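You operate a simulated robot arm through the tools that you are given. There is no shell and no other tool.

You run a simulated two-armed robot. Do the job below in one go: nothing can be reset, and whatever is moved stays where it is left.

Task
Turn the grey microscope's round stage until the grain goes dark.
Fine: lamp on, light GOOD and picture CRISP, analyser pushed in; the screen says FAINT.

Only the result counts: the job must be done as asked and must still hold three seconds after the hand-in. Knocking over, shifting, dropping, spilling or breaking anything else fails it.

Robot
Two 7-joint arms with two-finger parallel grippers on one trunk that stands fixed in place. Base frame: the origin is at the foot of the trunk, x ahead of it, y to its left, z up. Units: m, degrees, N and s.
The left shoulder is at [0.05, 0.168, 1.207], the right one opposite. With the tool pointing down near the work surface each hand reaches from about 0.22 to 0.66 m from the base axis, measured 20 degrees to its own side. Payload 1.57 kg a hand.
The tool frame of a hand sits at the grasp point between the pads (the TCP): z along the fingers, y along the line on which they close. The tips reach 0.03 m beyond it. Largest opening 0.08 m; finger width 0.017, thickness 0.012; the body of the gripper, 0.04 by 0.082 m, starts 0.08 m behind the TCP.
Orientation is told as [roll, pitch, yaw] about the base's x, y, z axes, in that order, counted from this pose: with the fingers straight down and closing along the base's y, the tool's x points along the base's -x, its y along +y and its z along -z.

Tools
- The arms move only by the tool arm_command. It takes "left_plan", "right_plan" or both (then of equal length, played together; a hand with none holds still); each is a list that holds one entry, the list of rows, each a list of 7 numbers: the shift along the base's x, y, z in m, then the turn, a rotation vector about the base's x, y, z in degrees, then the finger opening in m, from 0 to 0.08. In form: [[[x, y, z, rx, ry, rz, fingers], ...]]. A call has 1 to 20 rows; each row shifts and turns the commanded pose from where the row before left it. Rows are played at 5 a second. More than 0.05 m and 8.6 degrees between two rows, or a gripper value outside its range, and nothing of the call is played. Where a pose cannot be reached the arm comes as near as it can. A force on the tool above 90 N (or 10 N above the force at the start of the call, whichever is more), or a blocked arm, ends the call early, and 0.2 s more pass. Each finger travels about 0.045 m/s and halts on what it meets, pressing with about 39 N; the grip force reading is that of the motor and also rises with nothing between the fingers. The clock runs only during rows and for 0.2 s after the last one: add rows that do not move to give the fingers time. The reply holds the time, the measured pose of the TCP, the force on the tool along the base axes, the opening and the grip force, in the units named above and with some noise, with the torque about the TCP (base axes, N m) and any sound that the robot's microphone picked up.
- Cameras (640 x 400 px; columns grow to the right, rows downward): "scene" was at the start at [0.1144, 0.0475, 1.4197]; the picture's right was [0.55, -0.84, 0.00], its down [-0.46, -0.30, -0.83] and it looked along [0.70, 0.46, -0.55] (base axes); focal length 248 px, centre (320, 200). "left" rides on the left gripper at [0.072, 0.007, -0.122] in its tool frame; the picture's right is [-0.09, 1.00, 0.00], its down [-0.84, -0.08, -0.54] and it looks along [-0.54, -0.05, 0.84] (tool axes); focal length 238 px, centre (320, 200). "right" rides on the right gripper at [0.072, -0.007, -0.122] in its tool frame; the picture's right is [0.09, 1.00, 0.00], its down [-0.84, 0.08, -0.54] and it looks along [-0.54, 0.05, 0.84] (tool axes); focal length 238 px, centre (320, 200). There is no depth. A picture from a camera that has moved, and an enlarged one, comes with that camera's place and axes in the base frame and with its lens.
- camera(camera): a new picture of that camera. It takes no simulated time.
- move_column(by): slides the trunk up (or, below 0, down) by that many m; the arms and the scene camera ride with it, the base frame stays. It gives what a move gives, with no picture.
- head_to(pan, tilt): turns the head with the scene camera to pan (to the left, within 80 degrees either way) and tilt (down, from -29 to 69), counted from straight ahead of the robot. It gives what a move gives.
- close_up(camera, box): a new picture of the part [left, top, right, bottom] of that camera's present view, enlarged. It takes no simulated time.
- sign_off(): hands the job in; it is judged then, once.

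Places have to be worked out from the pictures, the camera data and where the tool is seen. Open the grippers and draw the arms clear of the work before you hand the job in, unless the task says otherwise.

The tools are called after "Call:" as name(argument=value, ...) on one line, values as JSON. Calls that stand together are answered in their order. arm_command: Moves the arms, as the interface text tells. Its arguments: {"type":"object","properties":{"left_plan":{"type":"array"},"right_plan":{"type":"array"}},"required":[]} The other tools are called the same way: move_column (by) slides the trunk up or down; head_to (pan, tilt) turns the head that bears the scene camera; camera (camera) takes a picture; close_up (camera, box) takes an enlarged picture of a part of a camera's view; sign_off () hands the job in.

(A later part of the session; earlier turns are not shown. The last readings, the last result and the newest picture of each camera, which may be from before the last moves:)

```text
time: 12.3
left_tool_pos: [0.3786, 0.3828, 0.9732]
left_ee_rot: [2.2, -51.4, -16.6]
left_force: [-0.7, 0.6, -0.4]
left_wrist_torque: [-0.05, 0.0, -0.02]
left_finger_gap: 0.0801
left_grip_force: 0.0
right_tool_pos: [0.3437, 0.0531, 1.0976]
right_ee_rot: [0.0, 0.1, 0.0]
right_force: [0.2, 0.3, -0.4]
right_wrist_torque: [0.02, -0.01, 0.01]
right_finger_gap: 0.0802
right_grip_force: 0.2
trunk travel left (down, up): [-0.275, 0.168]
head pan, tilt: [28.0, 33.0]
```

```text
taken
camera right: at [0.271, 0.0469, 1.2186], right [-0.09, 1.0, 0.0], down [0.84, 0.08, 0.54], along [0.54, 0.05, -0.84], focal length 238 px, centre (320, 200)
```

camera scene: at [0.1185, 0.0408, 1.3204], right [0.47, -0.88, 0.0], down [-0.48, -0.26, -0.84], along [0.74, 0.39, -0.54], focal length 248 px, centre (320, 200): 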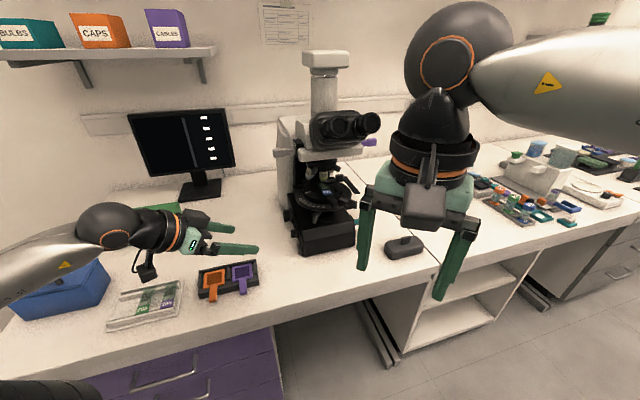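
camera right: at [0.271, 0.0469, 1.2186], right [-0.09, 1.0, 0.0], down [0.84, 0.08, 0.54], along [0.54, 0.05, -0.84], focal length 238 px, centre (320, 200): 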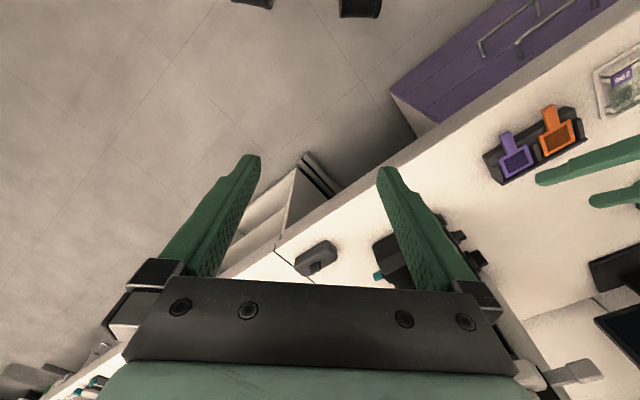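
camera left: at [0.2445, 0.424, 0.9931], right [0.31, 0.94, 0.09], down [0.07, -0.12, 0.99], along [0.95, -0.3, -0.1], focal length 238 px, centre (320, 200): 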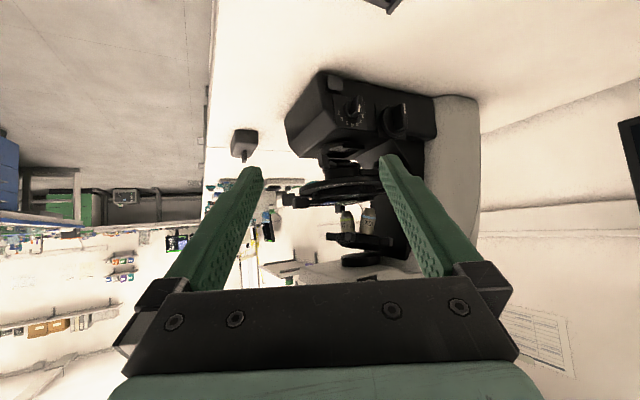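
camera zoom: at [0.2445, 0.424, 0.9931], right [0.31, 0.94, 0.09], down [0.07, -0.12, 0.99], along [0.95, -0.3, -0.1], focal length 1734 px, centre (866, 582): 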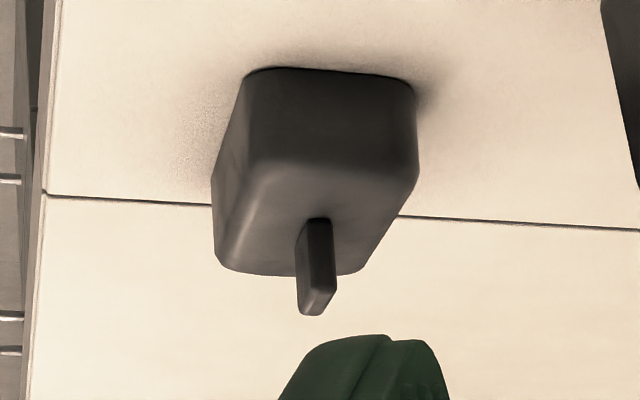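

The button lies at about (0.567, 0.360, 0.796), bench top at z≈0.763. I close the left fingers and move the hand forward, tipping it back more downward to keep the wrist camera high above the frame holder.

Call:
arm_command(left_plan=[[[0.02, 0.003, -0.01, 0.8, 3, 0, 0.06], [0.02, 0.003, -0.01, 0.8, 3, 0, 0.04], [0.02, 0.003, -0.01, 0.8, 3, 0, 0.02], [0.02, 0.003, -0.01, 0.8, 3, 0, 0.0], [0.02, 0.003, -0.01, 0.8, 3, 0, 0.0], [0, 0, 0, 0, 0, 0, 0.0]]])

Call:
camera(camera="left")

Call:
camera(camera="scene")

```text
time: 13.7
left_tool_pos: [0.48, 0.3977, 0.9223]
left_ee_rot: [1.5, -35.9, -16.2]
left_force: [-1.1, 0.0, -0.2]
left_wrist_torque: [-0.03, 0.01, 0.0]
left_finger_gap: 0.0
left_grip_force: 21.4
right_tool_pos: [0.3432, 0.0522, 1.0968]
right_ee_rot: [-0.1, 0.0, 0.0]
right_force: [0.0, -0.2, 0.0]
right_wrist_torque: [0.02, -0.03, 0.01]
right_finger_gap: 0.0799
right_grip_force: 0.1
trunk travel left (down, up): [-0.275, 0.168]
head pan, tilt: [28.0, 33.0]
```

```text
taken
camera left: at [0.356, 0.4356, 0.98], right [0.34, 0.94, 0.07], down [0.32, -0.19, 0.93], along [0.89, -0.29, -0.37], focal length 238 px, centre (320, 200)
```

left: 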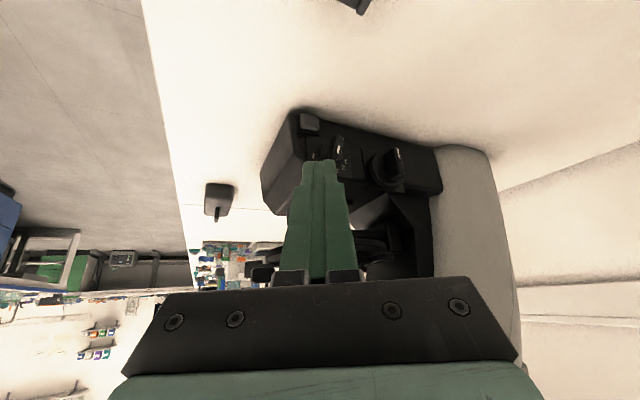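

```text
taken
camera scene: at [0.1186, 0.0408, 1.3204], right [0.47, -0.88, 0.0], down [-0.48, -0.26, -0.84], along [0.74, 0.39, -0.54], focal length 248 px, centre (320, 200)
```

scene: 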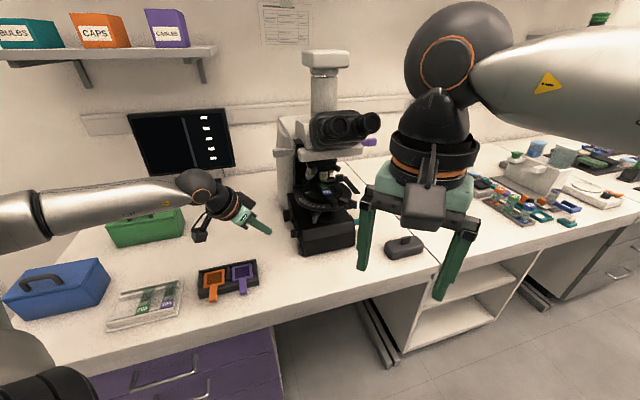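

The hand moves freely now. I lower the closed fingertips to a spot about 4.5 cm outside the button, at its height.

Call:
arm_command(left_plan=[[[0.01, -0.001, -0.025, 0, 0, 0, 0.0], [0.01, -0.001, -0.025, 0, 0, 0, 0.0], [0.009, -0.001, -0.025, 0, 0, 0, 0.0], [0.009, -0.001, -0.025, 0, 0, 0, 0.0], [0, 0, 0, 0, 0, 0, 0.0]]])

Call:
camera(camera="left")

Call:
close_up(camera="scene", box=[220, 180, 380, 280])

```text
time: 14.9
left_tool_pos: [0.5147, 0.3935, 0.8245]
left_ee_rot: [1.5, -35.9, -16.2]
left_force: [0.2, -0.5, 1.1]
left_wrist_torque: [-0.02, 0.01, 0.0]
left_finger_gap: 0.0
left_grip_force: 21.2
right_tool_pos: [0.3437, 0.0534, 1.097]
right_ee_rot: [0.1, 0.0, -0.1]
right_force: [-0.1, 0.4, -0.2]
right_wrist_torque: [0.04, 0.01, 0.02]
right_finger_gap: 0.0798
right_grip_force: 0.1
trunk travel left (down, up): [-0.275, 0.168]
head pan, tilt: [28.0, 33.0]
```

```text
taken
camera left: at [0.3914, 0.4316, 0.8795], right [0.34, 0.94, 0.07], down [0.32, -0.19, 0.93], along [0.89, -0.29, -0.36], focal length 238 px, centre (320, 200)
```

left: 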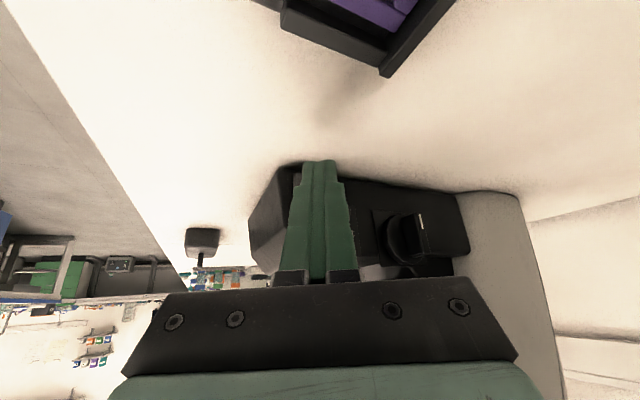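

```text
4.00 times, centred on (300, 230) of scene
camera zoom: at [0.1186, 0.0408, 1.3204], right [0.47, -0.88, 0.0], down [-0.48, -0.26, -0.84], along [0.74, 0.39, -0.54], focal length 992 px, centre (400, 80)
```

zoom: 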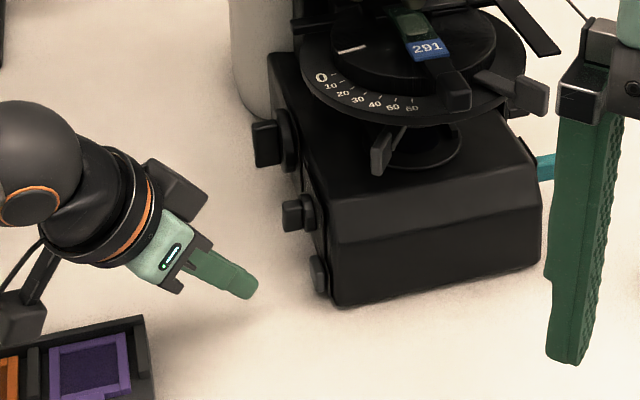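

The fingertips are at about (0.532, 0.389, 0.80). I advance along the button's normal (0.74, -0.67), watching the force and screen.

Call:
arm_command(left_plan=[[[0.009, -0.008, -0.001, 0, 0, 0, 0.0], [0.009, -0.008, -0.001, 0, 0, 0, 0.0], [0.006, -0.005, -0.001, 0, 0, 0, 0.0], [0, 0, 0, 0, 0, 0, 0.0]]])

Call:
close_up(camera="scene", box=[240, 210, 340, 270])

Call:
close_up(camera="left", box=[260, 130, 380, 210])

```text
time: 15.9
left_tool_pos: [0.5404, 0.3729, 0.8198]
left_ee_rot: [1.5, -35.9, -16.3]
left_force: [-0.2, -0.1, 0.1]
left_wrist_torque: [0.0, 0.0, 0.02]
left_finger_gap: 0.0001
left_grip_force: 21.3
right_tool_pos: [0.3438, 0.0527, 1.0965]
right_ee_rot: [0.1, 0.0, 0.0]
right_force: [0.4, 0.2, -0.3]
right_wrist_torque: [0.01, 0.01, -0.01]
right_finger_gap: 0.0799
right_grip_force: 0.0
trunk travel left (down, up): [-0.275, 0.168]
head pan, tilt: [28.0, 33.0]
```

```text
6.40 times, centred on (290, 240) of scene
camera zoom: at [0.1186, 0.0408, 1.3204], right [0.47, -0.88, 0.0], down [-0.48, -0.26, -0.84], along [0.74, 0.39, -0.54], focal length 1587 px, centre (512, -56)
```

zoom: 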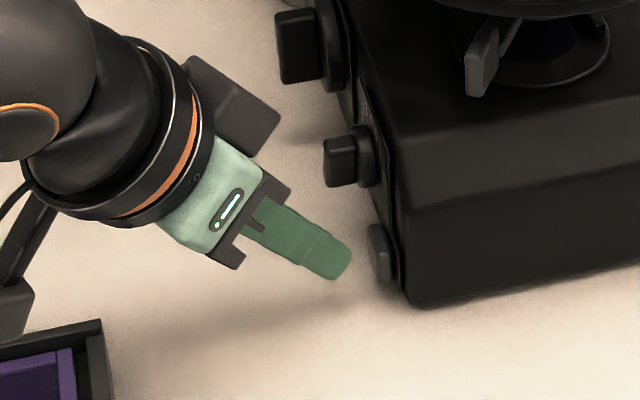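

```text
5.00 times, centred on (320, 170) of left
camera zoom: at [0.4159, 0.4124, 0.8763], right [0.34, 0.94, 0.07], down [0.32, -0.19, 0.93], along [0.89, -0.29, -0.36], focal length 1192 px, centre (320, 350)
```

zoom: 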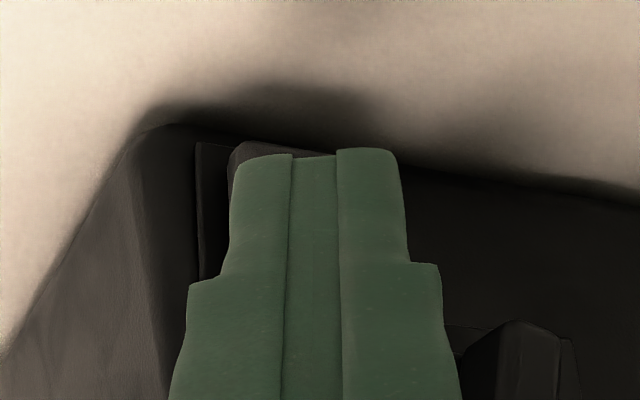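

The tip is about 2 cm short of the button, slightly low. I advance with a 4 mm rise, in small final steps.

Call:
arm_command(left_plan=[[[0.005, -0.005, 0.002, 0, 0, 0, 0.0], [0.005, -0.005, 0.002, 0, 0, 0, 0.0], [0.003, -0.003, 0, 0, 0, 0, 0.0], [0, 0, 0, 0, 0, 0, 0.0]]])

Call:
close_up(camera="scene", box=[240, 210, 340, 270])

Call:
close_up(camera="left", box=[260, 130, 380, 210])

Call:
close_up(camera="scene", box=[120, 95, 240, 190])

```text
time: 16.9
left_tool_pos: [0.5528, 0.3602, 0.8227]
left_ee_rot: [1.5, -35.9, -16.2]
left_force: [0.1, 0.2, -0.6]
left_wrist_torque: [-0.01, -0.03, 0.02]
left_finger_gap: 0.0
left_grip_force: 21.4
right_tool_pos: [0.3447, 0.0517, 1.0961]
right_ee_rot: [0.1, -0.1, 0.0]
right_force: [0.1, -0.5, 0.8]
right_wrist_torque: [0.03, 0.0, -0.05]
right_finger_gap: 0.0798
right_grip_force: 0.0
trunk travel left (down, up): [-0.275, 0.168]
head pan, tilt: [28.0, 33.0]
```

```text
6.40 times, centred on (290, 240) of scene
camera zoom: at [0.1186, 0.0408, 1.3204], right [0.47, -0.88, 0.0], down [-0.48, -0.26, -0.84], along [0.74, 0.39, -0.54], focal length 1587 px, centre (512, -56)
```

zoom: 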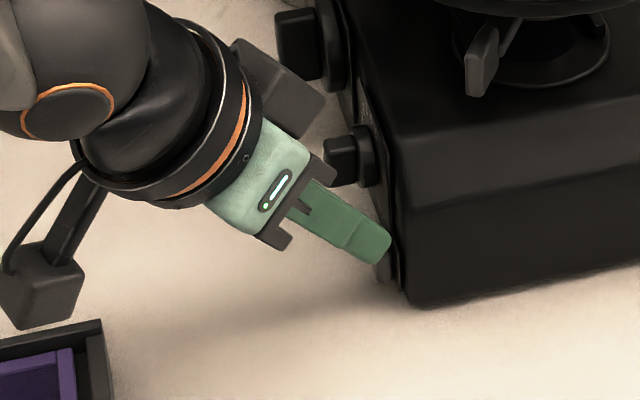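

```text
5.00 times, centred on (320, 170) of left
camera zoom: at [0.4296, 0.3992, 0.8807], right [0.34, 0.94, 0.07], down [0.32, -0.19, 0.93], along [0.89, -0.29, -0.37], focal length 1192 px, centre (320, 350)
```

zoom: 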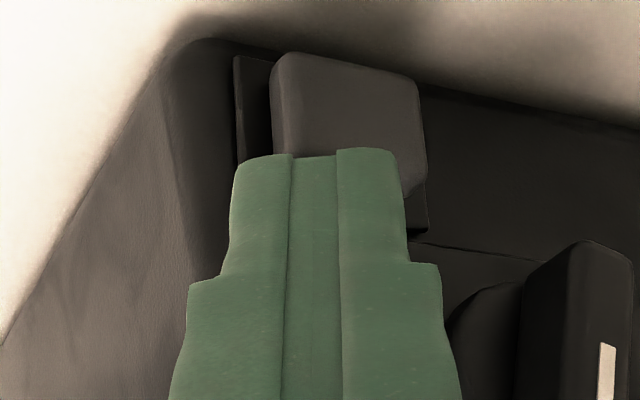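

```text
4.21 times, centred on (180, 142) of scene
camera zoom: at [0.1186, 0.0408, 1.3204], right [0.47, -0.88, 0.0], down [-0.48, -0.26, -0.84], along [0.74, 0.39, -0.54], focal length 1044 px, centre (910, 442)
```

zoom: 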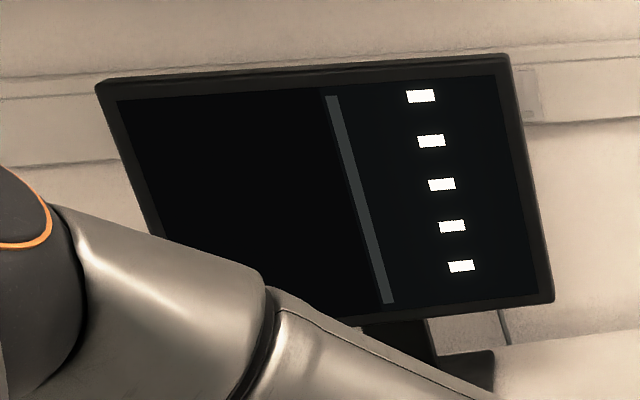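

Now the tip is just in front of the button, slightly high. I push on in small steps with a slight drop.

Call:
arm_command(left_plan=[[[0.002, -0.002, -0.004, 0, 0, 0, 0.0], [0.003, -0.002, -0.002, 0, 0, 0, 0.0], [0.002, -0.002, 0, 0, 0, 0, 0.0], [0, 0, 0, 0, 0, 0, 0.0]]])

Call:
close_up(camera="left", box=[260, 130, 380, 210])

Call:
close_up(camera="scene", box=[120, 95, 240, 190])

```text
time: 17.9
left_tool_pos: [0.5561, 0.3587, 0.8198]
left_ee_rot: [2.0, -35.7, -16.1]
left_force: [-36.0, 26.3, 27.7]
left_wrist_torque: [0.13, 0.19, -0.01]
left_finger_gap: 0.0
left_grip_force: 21.0
right_tool_pos: [0.3379, 0.0519, 1.0992]
right_ee_rot: [0.0, -0.3, 0.0]
right_force: [-0.1, -0.2, -0.2]
right_wrist_torque: [-0.01, -0.03, -0.04]
right_finger_gap: 0.0799
right_grip_force: 0.0
trunk travel left (down, up): [-0.275, 0.168]
head pan, tilt: [28.0, 33.0]
```

```text
5.00 times, centred on (320, 170) of left
camera zoom: at [0.432, 0.3961, 0.8764], right [0.33, 0.94, 0.08], down [0.32, -0.19, 0.93], along [0.89, -0.28, -0.37], focal length 1192 px, centre (320, 350)
```

zoom: 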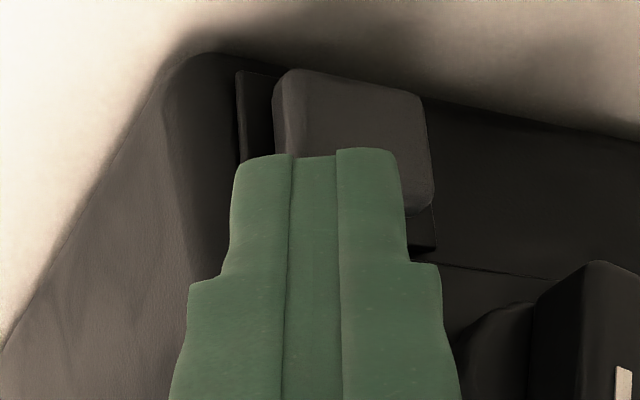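

```text
4.21 times, centred on (180, 142) of scene
camera zoom: at [0.1127, 0.0414, 1.3212], right [0.47, -0.88, 0.0], down [-0.48, -0.26, -0.84], along [0.74, 0.39, -0.54], focal length 1044 px, centre (910, 442)
```

zoom: 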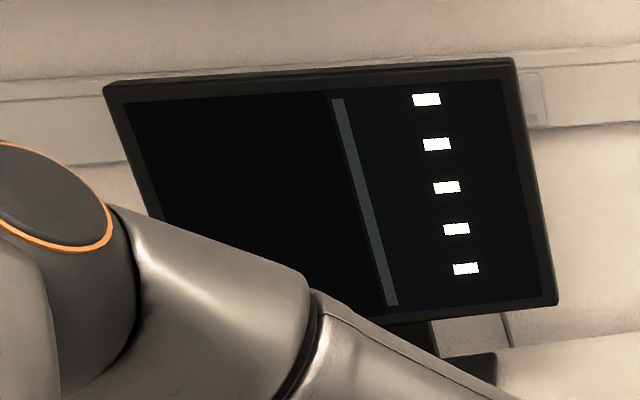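

Contact came hard (about 50 N, with an upward part), without a change on the screen. I back off at once to avoid shifting anything.

Call:
arm_command(left_plan=[[[-0.005, 0.004, 0.001, 0, 0, 0, 0.0], [-0.006, 0.006, 0.0, 0, 0, 0, 0.0], [-0.009, 0.009, 0.0, 0, 0, 0, 0.0], [0, 0, 0, 0, 0, 0, 0.0]]])

Call:
close_up(camera="left", box=[250, 130, 400, 230])

Call:
camera(camera="scene")

Call:
close_up(camera="scene", box=[270, 150, 380, 260])

Call:
close_up(camera="scene", box=[120, 95, 240, 190])

```text
time: 18.9
left_tool_pos: [0.54, 0.3726, 0.8179]
left_ee_rot: [1.5, -35.9, -16.2]
left_force: [-0.2, -0.2, 1.3]
left_wrist_torque: [-0.02, -0.01, 0.01]
left_finger_gap: 0.0
left_grip_force: 21.5
right_tool_pos: [0.3437, 0.0531, 1.0975]
right_ee_rot: [0.0, 0.0, 0.0]
right_force: [0.2, 0.5, -0.7]
right_wrist_torque: [0.01, 0.01, -0.01]
right_finger_gap: 0.08
right_grip_force: 0.0
trunk travel left (down, up): [-0.275, 0.168]
head pan, tilt: [28.0, 33.0]
```

```text
4.00 times, centred on (325, 180) of left
camera zoom: at [0.4159, 0.411, 0.8754], right [0.34, 0.94, 0.07], down [0.32, -0.19, 0.93], along [0.88, -0.29, -0.36], focal length 953 px, centre (300, 280)
```

zoom: 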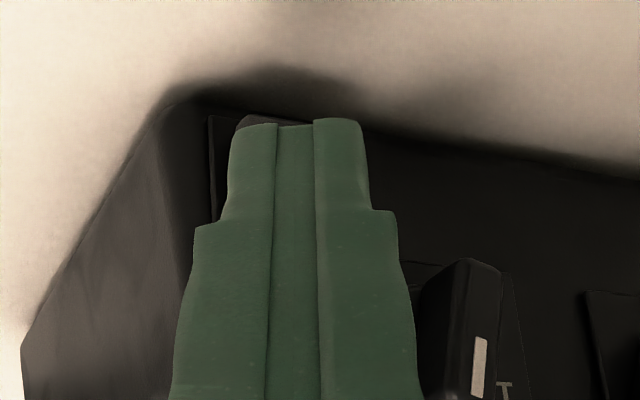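

```text
taken
camera scene: at [0.1185, 0.0409, 1.3203], right [0.47, -0.88, 0.0], down [-0.48, -0.26, -0.84], along [0.74, 0.39, -0.54], focal length 248 px, centre (320, 200)
```

scene: 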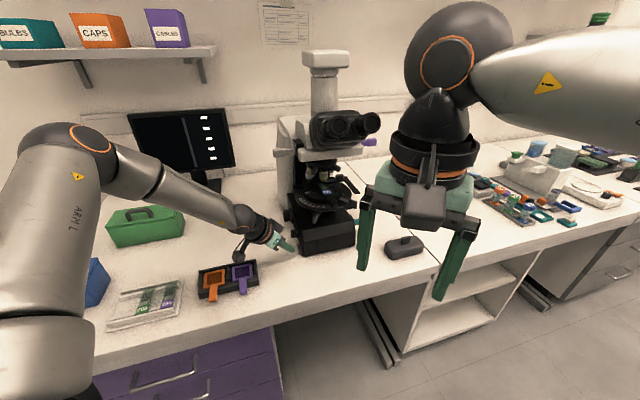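

```text
3.64 times, centred on (325, 205) of scene
camera zoom: at [0.1185, 0.0409, 1.3203], right [0.47, -0.88, 0.0], down [-0.48, -0.26, -0.84], along [0.74, 0.39, -0.54], focal length 902 px, centre (302, 182)
```

zoom: 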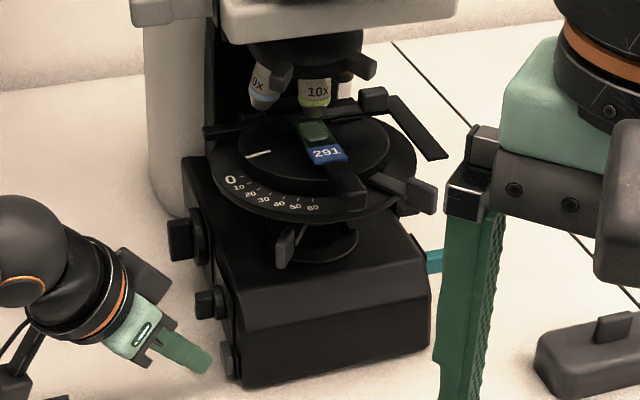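

```text
4.21 times, centred on (180, 142) of scene
camera zoom: at [0.1185, 0.0409, 1.3203], right [0.47, -0.88, 0.0], down [-0.48, -0.26, -0.84], along [0.74, 0.39, -0.54], focal length 1044 px, centre (910, 442)
```

zoom: 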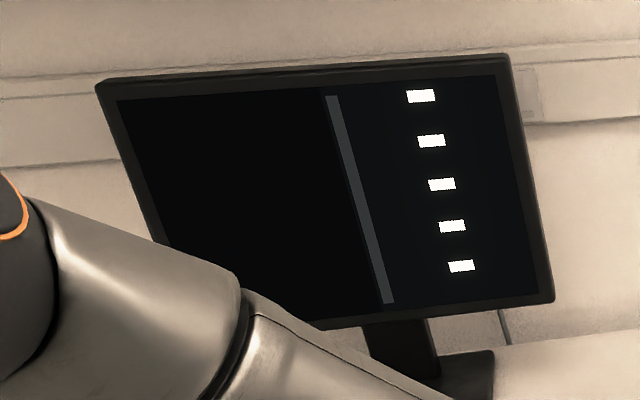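

The scope has not moved and the button did not give. I zoom in on the button from the scene camera to see whether it is a tilted rocker.

Call:
close_up(camera="scene", box=[284, 230, 314, 260])

Call:
close_up(camera="right", box=[360, 210, 500, 290])

```text
13.33 times, centred on (299, 245) of scene
camera zoom: at [0.1185, 0.0409, 1.3203], right [0.47, -0.88, 0.0], down [-0.48, -0.26, -0.84], along [0.74, 0.39, -0.54], focal length 3307 px, centre (600, -400)
```

zoom: 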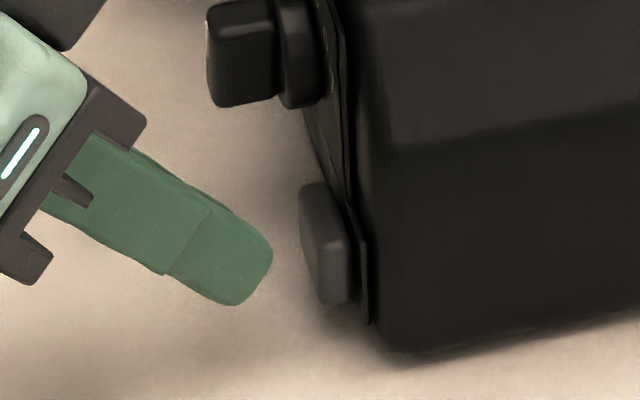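

```text
4.57 times, centred on (430, 250) of right
camera zoom: at [0.271, 0.0471, 1.2185], right [-0.09, 1.0, 0.0], down [0.84, 0.08, 0.54], along [0.54, 0.05, -0.84], focal length 1090 px, centre (-183, -29)
```

zoom: 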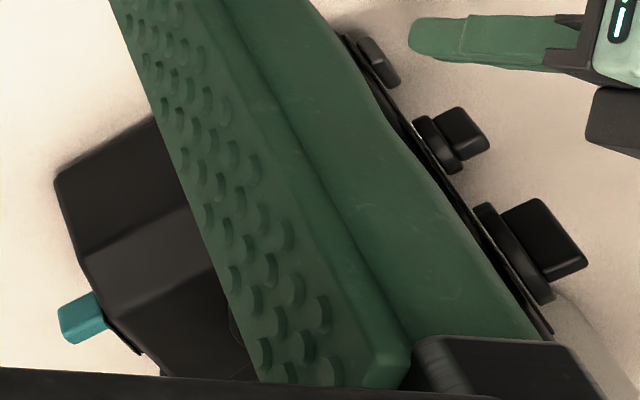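

From the right camera the button looks tilted about a vertical axis, front end out. I enlarge that view further to be sure.

Call:
close_up(camera="right", box=[425, 210, 465, 240])

Call:
close_up(camera="left", box=[280, 145, 340, 185])

```text
13.33 times, centred on (445, 225) of right
camera zoom: at [0.271, 0.0471, 1.2185], right [-0.09, 1.0, 0.0], down [0.84, 0.08, 0.54], along [0.54, 0.05, -0.84], focal length 3178 px, centre (-1347, -133)
```

zoom: 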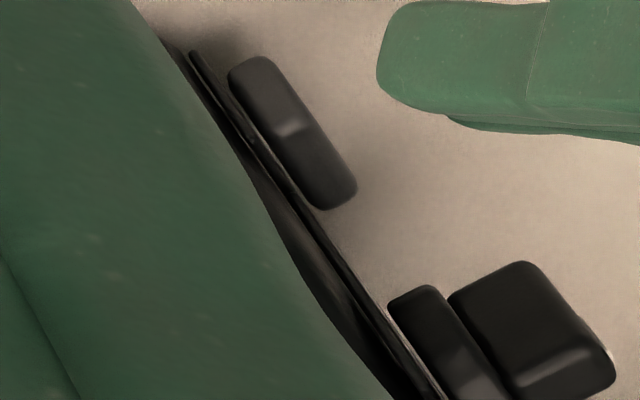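

```text
10.00 times, centred on (310, 165) of left
camera zoom: at [0.4159, 0.411, 0.8754], right [0.34, 0.94, 0.07], down [0.32, -0.19, 0.93], along [0.88, -0.29, -0.36], focal length 2384 px, centre (420, 550)
```

zoom: 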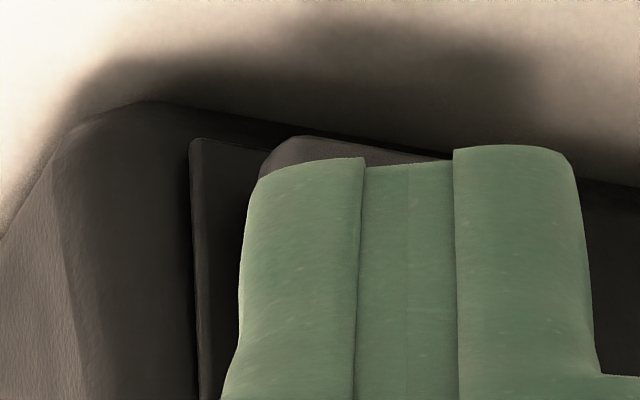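

The geometry shows my first touch rode over the button's top edge: its centre is at about (0.580, 0.354, 0.786), a rocker whose front end stands out. I back up, lower by 13 mm and yaw the hand 12° more towards the button's normal.

Call:
arm_command(left_plan=[[[-0.003, 0.005, 0, 0, 0, -6, 0.0], [-0.003, 0.005, -0.005, 0, 0, -6, 0.0], [0, 0, -0.008, 0, 0, 0, 0.0], [0, 0, 0, 0, 0, 0, 0.0]]])

Call:
close_up(camera="left", box=[250, 110, 400, 210])

Call:
close_up(camera="scene", box=[240, 210, 340, 270])

Call:
close_up(camera="right", box=[425, 200, 495, 250])

```text
time: 19.9
left_tool_pos: [0.514, 0.3431, 0.7978]
left_ee_rot: [1.9, -36.0, -28.2]
left_force: [-0.6, -0.4, 0.4]
left_wrist_torque: [-0.01, 0.03, 0.02]
left_finger_gap: 0.0001
left_grip_force: 21.8
left hand out of reach, approached as far as the arm can: row 1, 2, 3
right_tool_pos: [0.343, 0.0535, 1.0966]
right_ee_rot: [-0.1, 0.0, 0.0]
right_force: [-0.7, 0.1, -0.6]
right_wrist_torque: [-0.05, -0.02, -0.01]
right_finger_gap: 0.08
right_grip_force: 0.2
trunk travel left (down, up): [-0.275, 0.168]
head pan, tilt: [28.0, 33.0]
```

```text
4.00 times, centred on (325, 160) of left
camera zoom: at [0.4015, 0.4067, 0.8552], right [0.52, 0.85, 0.08], down [0.27, -0.25, 0.93], along [0.81, -0.46, -0.36], focal length 953 px, centre (300, 360)
```

zoom: 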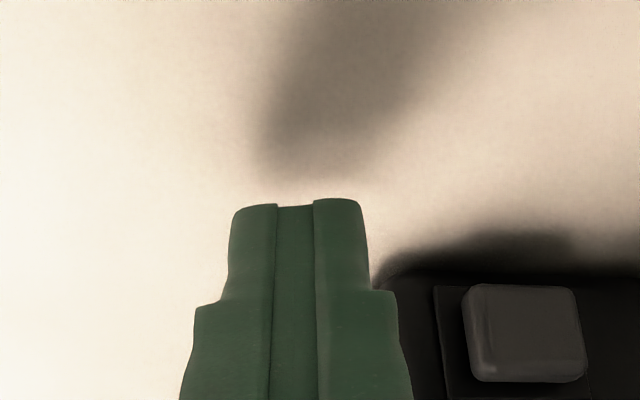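

```text
6.40 times, centred on (290, 240) of scene
camera zoom: at [0.1186, 0.0408, 1.3204], right [0.47, -0.88, 0.0], down [-0.48, -0.26, -0.84], along [0.74, 0.39, -0.54], focal length 1587 px, centre (512, -56)
```

zoom: 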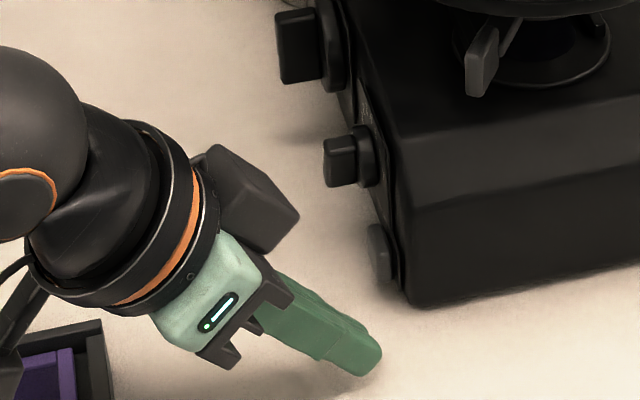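

```text
8.00 times, centred on (460, 225) of right
camera zoom: at [0.2711, 0.047, 1.2185], right [-0.09, 1.0, 0.0], down [0.84, 0.08, 0.54], along [0.54, 0.05, -0.84], focal length 1907 px, centre (-800, 0)
```

zoom: 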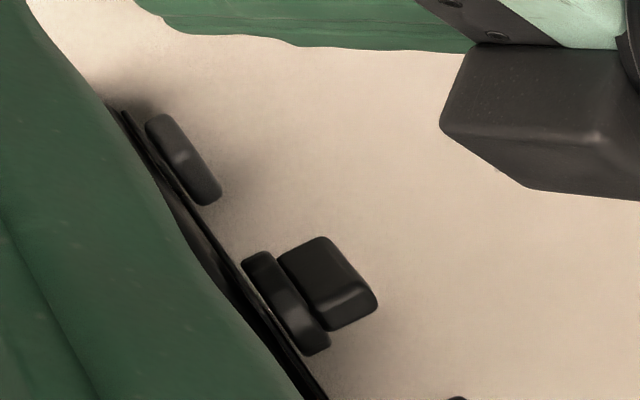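

The extra yaw hit an arm limit and pulled the hand sideways (nothing touched). I turn back 12° and lift slightly.

Call:
arm_command(left_plan=[[[-0.005, 0.01, 0.005, 0, 0, 6, 0.0], [-0.0, 0.01, 0.0, 0, 0, 6, 0.0], [0, 0.01, 0, 0, 0, 0, 0.0], [0, 0, 0, 0, 0, 0, 0.0]]])

Call:
close_up(camera="left", box=[250, 110, 400, 210])

```text
time: 20.9
left_tool_pos: [0.5097, 0.3742, 0.8031]
left_ee_rot: [1.5, -35.9, -16.1]
left_force: [0.0, -0.2, 0.4]
left_wrist_torque: [-0.01, 0.0, -0.01]
left_finger_gap: 0.0
left_grip_force: 21.3
right_tool_pos: [0.3438, 0.0521, 1.0977]
right_ee_rot: [0.1, -0.1, 0.0]
right_force: [0.4, -0.1, -1.4]
right_wrist_torque: [-0.01, 0.0, -0.01]
right_finger_gap: 0.0799
right_grip_force: 0.1
trunk travel left (down, up): [-0.275, 0.168]
head pan, tilt: [28.0, 33.0]
```

```text
4.00 times, centred on (325, 160) of left
camera zoom: at [0.3862, 0.413, 0.8604], right [0.34, 0.94, 0.07], down [0.32, -0.19, 0.93], along [0.89, -0.29, -0.37], focal length 953 px, centre (300, 360)
```

zoom: 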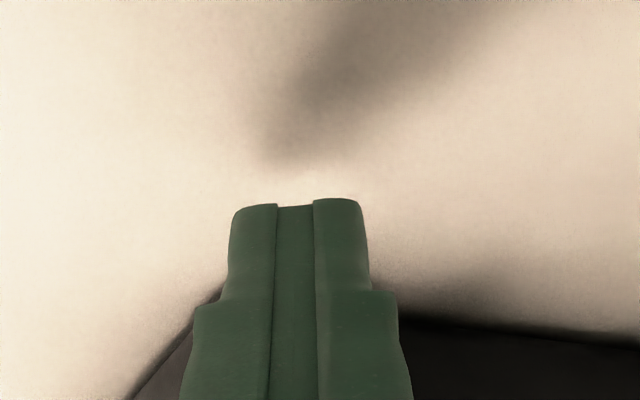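

Now I move to a pre-press spot 3 cm out from the rocker's front end, at its height.

Call:
arm_command(left_plan=[[[0.011, 0.002, 0.002, 0, 0, 0, 0.0], [0.01, 0.001, 0.001, 0, 0, 0, 0.0], [0, 0, 0, 0, 0, 0, 0.0]]])

Call:
close_up(camera="left", box=[250, 110, 400, 210])

Call:
close_up(camera="right", box=[425, 200, 495, 250])

Call:
close_up(camera="scene", box=[260, 220, 320, 265])

```text
time: 21.7
left_tool_pos: [0.5309, 0.3775, 0.8054]
left_ee_rot: [1.6, -35.9, -16.3]
left_force: [0.7, 0.1, 0.2]
left_wrist_torque: [-0.01, 0.02, 0.01]
left_finger_gap: 0.0002
left_grip_force: 21.0
right_tool_pos: [0.3435, 0.0533, 1.0967]
right_ee_rot: [0.0, -0.1, 0.0]
right_force: [0.2, 0.1, -0.1]
right_wrist_torque: [-0.01, -0.01, 0.02]
right_finger_gap: 0.08
right_grip_force: 0.0
trunk travel left (down, up): [-0.275, 0.168]
head pan, tilt: [28.0, 33.0]
```

```text
4.00 times, centred on (325, 160) of left
camera zoom: at [0.4072, 0.4168, 0.8633], right [0.34, 0.94, 0.07], down [0.32, -0.19, 0.93], along [0.89, -0.29, -0.37], focal length 953 px, centre (300, 360)
```

zoom: 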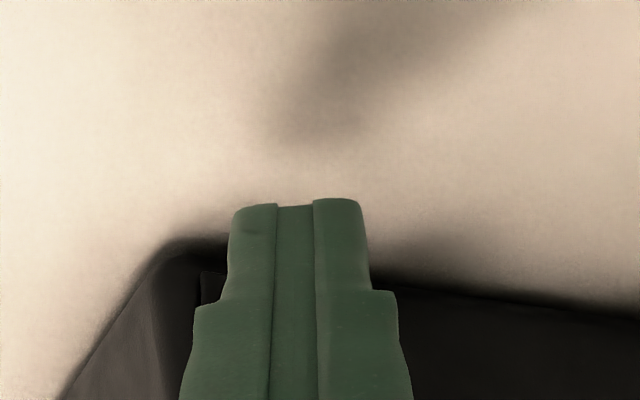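

```text
8.00 times, centred on (460, 225) of right
camera zoom: at [0.2711, 0.047, 1.2185], right [-0.09, 1.0, 0.0], down [0.84, 0.08, 0.54], along [0.54, 0.05, -0.84], focal length 1907 px, centre (-800, 0)
```

zoom: 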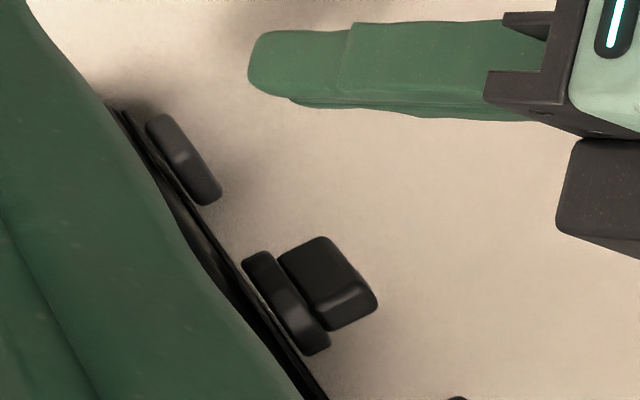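

```text
8.89 times, centred on (290, 242) of scene
camera zoom: at [0.1186, 0.0408, 1.3204], right [0.47, -0.88, 0.0], down [-0.48, -0.26, -0.84], along [0.74, 0.39, -0.54], focal length 2205 px, centre (587, -178)
```

zoom: 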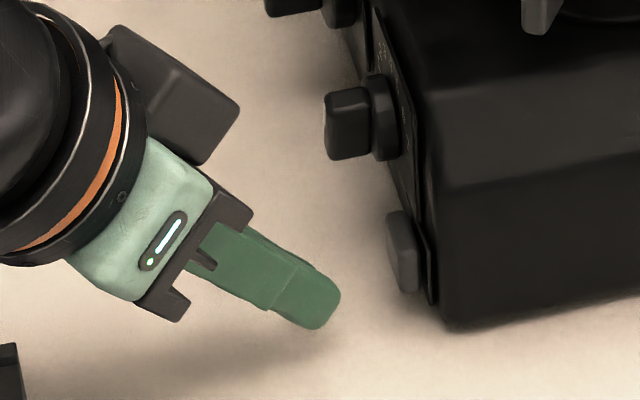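

Top view shows the tip lined up with the rocker's front half. I advance with a 3 mm rise, then slow steps, watching force.

Call:
arm_command(left_plan=[[[0.007, -0.006, 0.0015, 0, 0, 0, 0.0], [0.005, -0.005, 0.0015, 0, 0, 0, 0.0], [0.002, -0.002, 0, 0, 0, 0, 0.0], [0, 0, 0, 0, 0, 0, 0.0]]])

Call:
close_up(camera="right", box=[425, 200, 495, 250])

Call:
close_up(camera="scene", box=[260, 220, 320, 265])

Call:
close_up(camera="left", box=[250, 110, 400, 210])

```text
time: 22.7
left_tool_pos: [0.5445, 0.3642, 0.8084]
left_ee_rot: [1.5, -35.9, -16.2]
left_force: [0.0, -0.3, 0.7]
left_wrist_torque: [0.0, 0.02, 0.01]
left_finger_gap: 0.0002
left_grip_force: 21.4
right_tool_pos: [0.3425, 0.0526, 1.0974]
right_ee_rot: [0.0, 0.1, 0.0]
right_force: [0.4, -0.8, -0.3]
right_wrist_torque: [-0.01, -0.01, -0.01]
right_finger_gap: 0.0801
right_grip_force: 0.0
trunk travel left (down, up): [-0.275, 0.168]
head pan, tilt: [28.0, 33.0]
```

```text
8.00 times, centred on (460, 225) of right
camera zoom: at [0.2711, 0.047, 1.2185], right [-0.09, 1.0, 0.0], down [0.84, 0.08, 0.54], along [0.54, 0.05, -0.84], focal length 1907 px, centre (-800, 0)
```

zoom: 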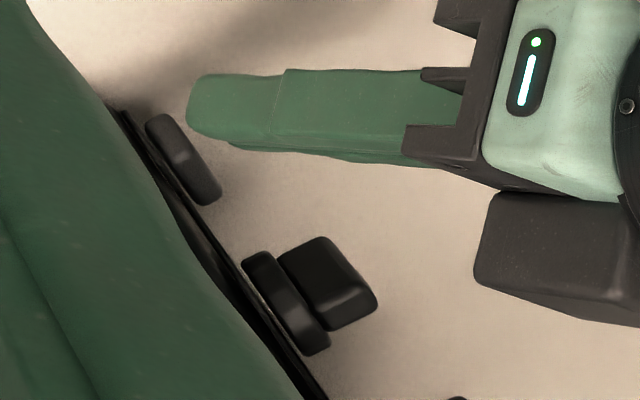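

```text
8.89 times, centred on (290, 242) of scene
camera zoom: at [0.1186, 0.0408, 1.3204], right [0.47, -0.88, 0.0], down [-0.48, -0.26, -0.84], along [0.74, 0.39, -0.54], focal length 2205 px, centre (587, -178)
```

zoom: 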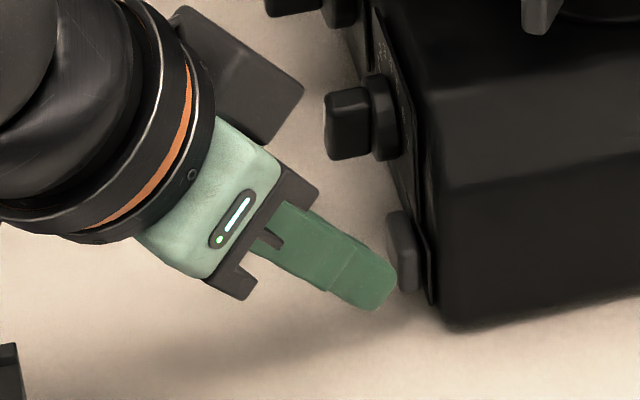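

```text
4.00 times, centred on (325, 160) of left
camera zoom: at [0.4216, 0.4036, 0.8654], right [0.34, 0.94, 0.07], down [0.32, -0.19, 0.93], along [0.89, -0.29, -0.37], focal length 953 px, centre (300, 360)
```

zoom: 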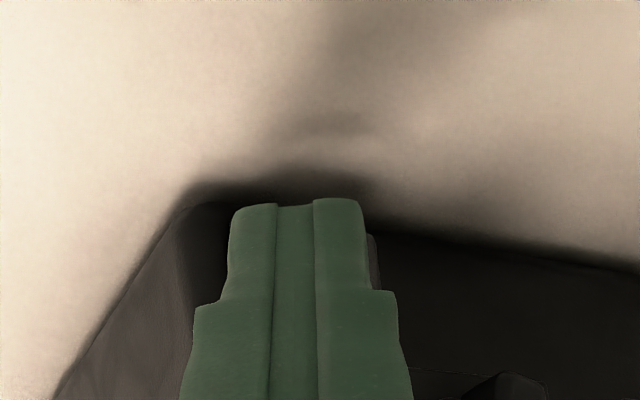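

Nearly touching. I push a further few millimetres in 2 mm steps.

Call:
arm_command(left_plan=[[[0.0022, -0.002, 0, 0, 0, 0, 0.0], [0.0022, -0.002, 0, 0, 0, 0, 0.0], [0, 0, 0, 0, 0, 0, 0.0]]])

Call:
close_up(camera="right", box=[425, 200, 495, 250])

Call:
close_up(camera="scene", box=[120, 95, 240, 190])

```text
time: 23.5
left_tool_pos: [0.5495, 0.3614, 0.8089]
left_ee_rot: [1.5, -35.9, -16.2]
left_force: [-0.8, 0.8, 0.6]
left_wrist_torque: [0.04, -0.03, 0.06]
left_finger_gap: 0.0
left_grip_force: 21.4
right_tool_pos: [0.3436, 0.0525, 1.0973]
right_ee_rot: [0.0, 0.0, 0.0]
right_force: [0.1, 0.7, 0.4]
right_wrist_torque: [0.02, 0.01, 0.01]
right_finger_gap: 0.0799
right_grip_force: 0.1
trunk travel left (down, up): [-0.275, 0.168]
head pan, tilt: [28.0, 33.0]
```

```text
8.00 times, centred on (460, 225) of right
camera zoom: at [0.271, 0.047, 1.2185], right [-0.09, 1.0, 0.0], down [0.84, 0.08, 0.54], along [0.54, 0.05, -0.84], focal length 1907 px, centre (-800, 0)
```

zoom: 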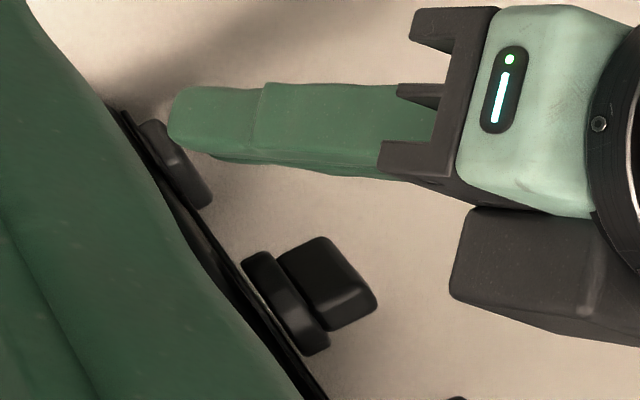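

```text
4.21 times, centred on (180, 142) of scene
camera zoom: at [0.1184, 0.0409, 1.3204], right [0.47, -0.88, 0.0], down [-0.48, -0.26, -0.84], along [0.74, 0.39, -0.54], focal length 1044 px, centre (910, 442)
```

zoom: 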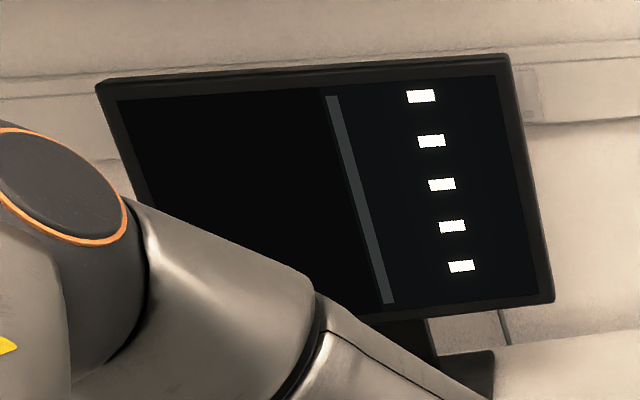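

The rocker starts to yield under light force. I push on a couple of millimetres more.

Call:
arm_command(left_plan=[[[0.0022, -0.002, 0, 0, 0, 0, 0.0], [0.0015, -0.0013, 0, 0, 0, 0, 0.0], [0, 0, 0, 0, 0, 0, 0.0]]])

Call:
close_up(camera="right", box=[425, 200, 495, 250])

Call:
close_up(camera="scene", box=[120, 95, 240, 190])

```text
time: 24.3
left_tool_pos: [0.5518, 0.3596, 0.8085]
left_ee_rot: [1.5, -35.8, -16.2]
left_force: [-5.2, 4.4, 0.5]
left_wrist_torque: [0.09, 0.11, 0.06]
left_finger_gap: 0.0
left_grip_force: 21.0
right_tool_pos: [0.3431, 0.0529, 1.097]
right_ee_rot: [0.0, 0.0, 0.0]
right_force: [-0.5, 0.5, 0.2]
right_wrist_torque: [0.01, 0.0, 0.0]
right_finger_gap: 0.0799
right_grip_force: 0.1
trunk travel left (down, up): [-0.275, 0.168]
head pan, tilt: [28.0, 33.0]
heard: click
```

```text
8.00 times, centred on (460, 225) of right
camera zoom: at [0.2707, 0.0473, 1.2186], right [-0.09, 1.0, 0.0], down [0.84, 0.08, 0.54], along [0.54, 0.05, -0.84], focal length 1907 px, centre (-800, 0)
```

zoom: 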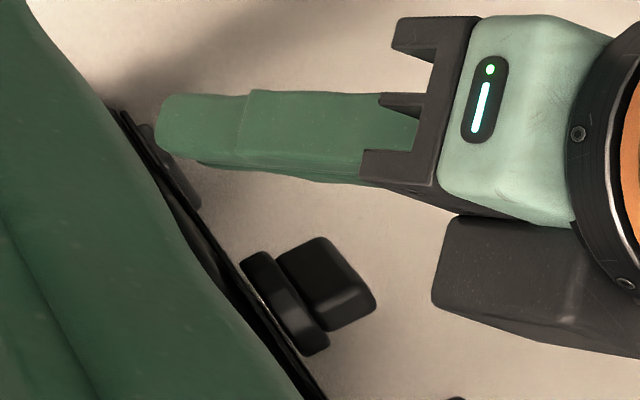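

```text
4.21 times, centred on (180, 142) of scene
camera zoom: at [0.1181, 0.0412, 1.3204], right [0.47, -0.88, 0.0], down [-0.48, -0.26, -0.84], along [0.74, 0.39, -0.54], focal length 1044 px, centre (910, 442)
```

zoom: 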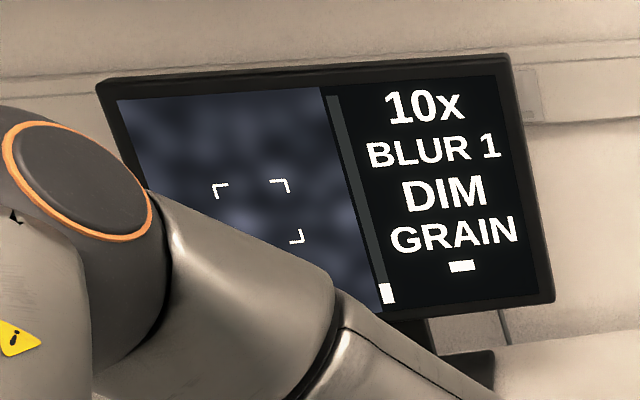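

A click was heard and the screen woke up: 10x, BLUR 1, DIM, GRAIN with a blank last line. So lamp is now on; still needed are brightness GOOD, focus CRISP, analyser in, then stage. I back the fingertip off and look at the screen unobstructed.

Call:
arm_command(left_plan=[[[-0.008, 0.007, 0, 0, 0, 0, 0.0], [-0.015, 0.013, 0.005, 0, 0, 0, 0.0], [-0.02, 0.01, 0.03, 0, 0, 0, 0.0], [-0.02, 0.01, 0.03, 0, 0, 0, 0.0], [0, 0, 0, 0, 0, 0, 0.0]]])

Call:
camera(camera="scene")

Call:
camera(camera="left")

Call:
close_up(camera="scene", box=[120, 95, 240, 190])

Call:
close_up(camera="left", box=[260, 100, 440, 220])

```text
time: 25.5
left_tool_pos: [0.4877, 0.397, 0.8765]
left_ee_rot: [1.5, -35.9, -16.3]
left_force: [-0.1, 0.2, 0.2]
left_wrist_torque: [0.0, 0.0, 0.02]
left_finger_gap: 0.0001
left_grip_force: 21.7
right_tool_pos: [0.3437, 0.0525, 1.097]
right_ee_rot: [0.0, 0.0, 0.0]
right_force: [0.3, -0.5, 1.0]
right_wrist_torque: [-0.03, 0.01, 0.0]
right_finger_gap: 0.0799
right_grip_force: 0.0
trunk travel left (down, up): [-0.275, 0.168]
head pan, tilt: [28.0, 33.0]
```

```text
taken
camera scene: at [0.1186, 0.0409, 1.3203], right [0.47, -0.88, 0.0], down [-0.48, -0.26, -0.84], along [0.74, 0.39, -0.54], focal length 248 px, centre (320, 200)
```

scene: 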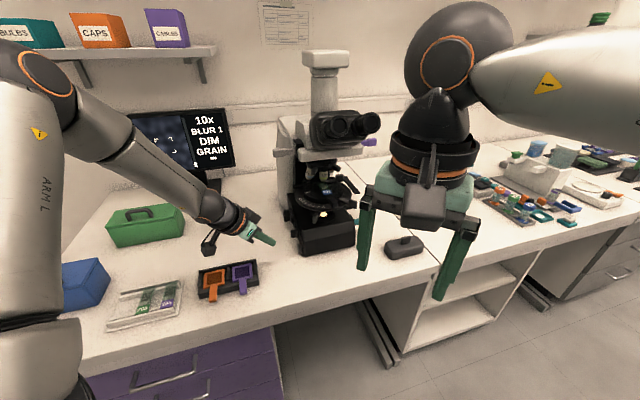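

```text
taken
camera left: at [0.3651, 0.4362, 0.9326], right [0.34, 0.94, 0.07], down [0.32, -0.19, 0.93], along [0.89, -0.29, -0.37], focal length 238 px, centre (320, 200)
```

left: 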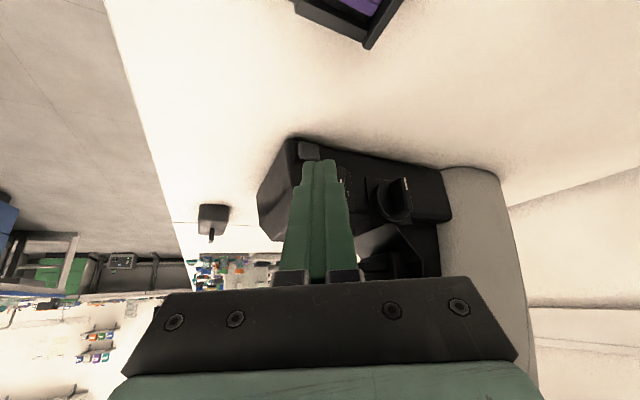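

```text
4.21 times, centred on (180, 142) of scene
camera zoom: at [0.1186, 0.0409, 1.3203], right [0.47, -0.88, 0.0], down [-0.48, -0.26, -0.84], along [0.74, 0.39, -0.54], focal length 1044 px, centre (910, 442)
```

zoom: 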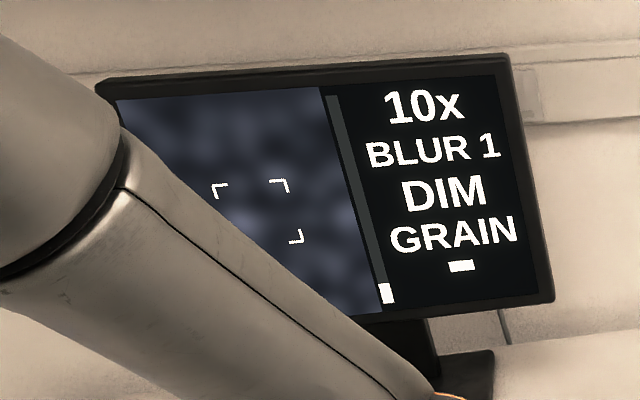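

```text
3.33 times, centred on (350, 160) of left
camera zoom: at [0.3651, 0.4362, 0.9326], right [0.34, 0.94, 0.07], down [0.32, -0.19, 0.93], along [0.89, -0.29, -0.37], focal length 794 px, centre (220, 333)
```

zoom: 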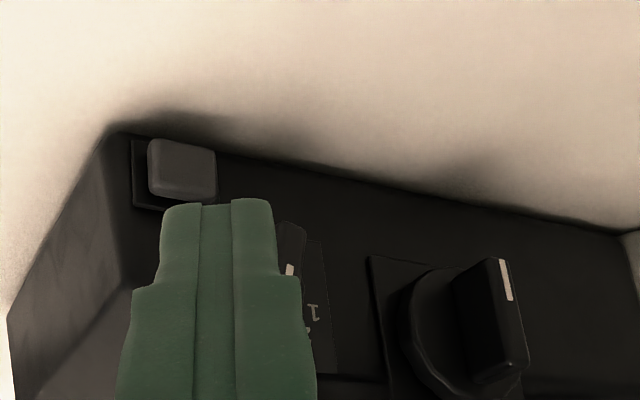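

Left-side knobs must be turned about the side normal, which the yaw limit prevents grasping head-on; instead I will turn the hand to yaw ≈ +48° (closing along the normal, wrist camera looking along the side) and push the knob bars sideways. I first raise and rotate in free space.

Call:
arm_command(left_plan=[[[-0.005, 0.005, 0.02, 0, 0, 8, 0.0], [0, 0.005, 0.02, 0, 0, 8, 0.0], [0, 0.005, 0.02, 0, 0, 8, 0.0], [0, 0.005, 0.01, 0, 0, 8, 0.0], [0, 0, 0, 0, 0, 8, 0.0], [0, 0, 0, 0, 0, 8, 0.0], [0, 0, 0, 0, 0, 8, 0.0], [0, 0, 0, 0, 0, 8, 0.0], [0, 0, 0, 0, 0, 0, 0.0]]])

Call:
camera(camera="left")

Call:
camera(camera="scene")

```text
time: 27.5
left_tool_pos: [0.4847, 0.4171, 0.9449]
left_ee_rot: [1.5, -35.9, 47.8]
left_force: [0.0, -0.7, 0.6]
left_wrist_torque: [0.0, 0.01, -0.03]
left_finger_gap: 0.0001
left_grip_force: 20.9
right_tool_pos: [0.3428, 0.0523, 1.0972]
right_ee_rot: [0.0, 0.0, 0.0]
right_force: [0.0, 0.0, 0.0]
right_wrist_torque: [0.03, 0.01, 0.02]
right_finger_gap: 0.0798
right_grip_force: 0.0
trunk travel left (down, up): [-0.275, 0.168]
head pan, tilt: [28.0, 33.0]
```

```text
taken
camera left: at [0.395, 0.3229, 1.0015], right [-0.7, 0.71, 0.07], down [0.31, 0.21, 0.93], along [0.65, 0.67, -0.37], focal length 238 px, centre (320, 200)
```

left: 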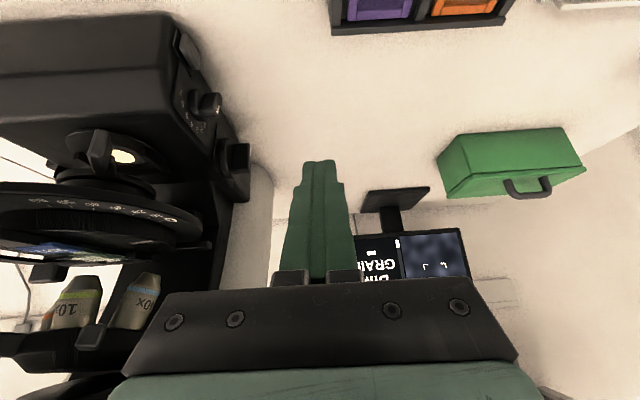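

```text
taken
camera scene: at [0.1186, 0.0408, 1.3204], right [0.47, -0.88, 0.0], down [-0.48, -0.26, -0.84], along [0.74, 0.39, -0.54], focal length 248 px, centre (320, 200)
```

scene: 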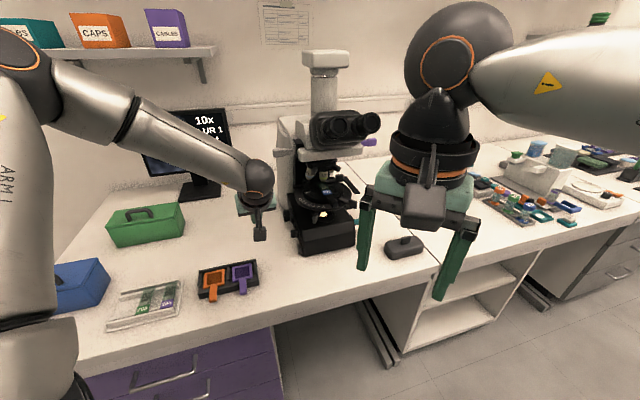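

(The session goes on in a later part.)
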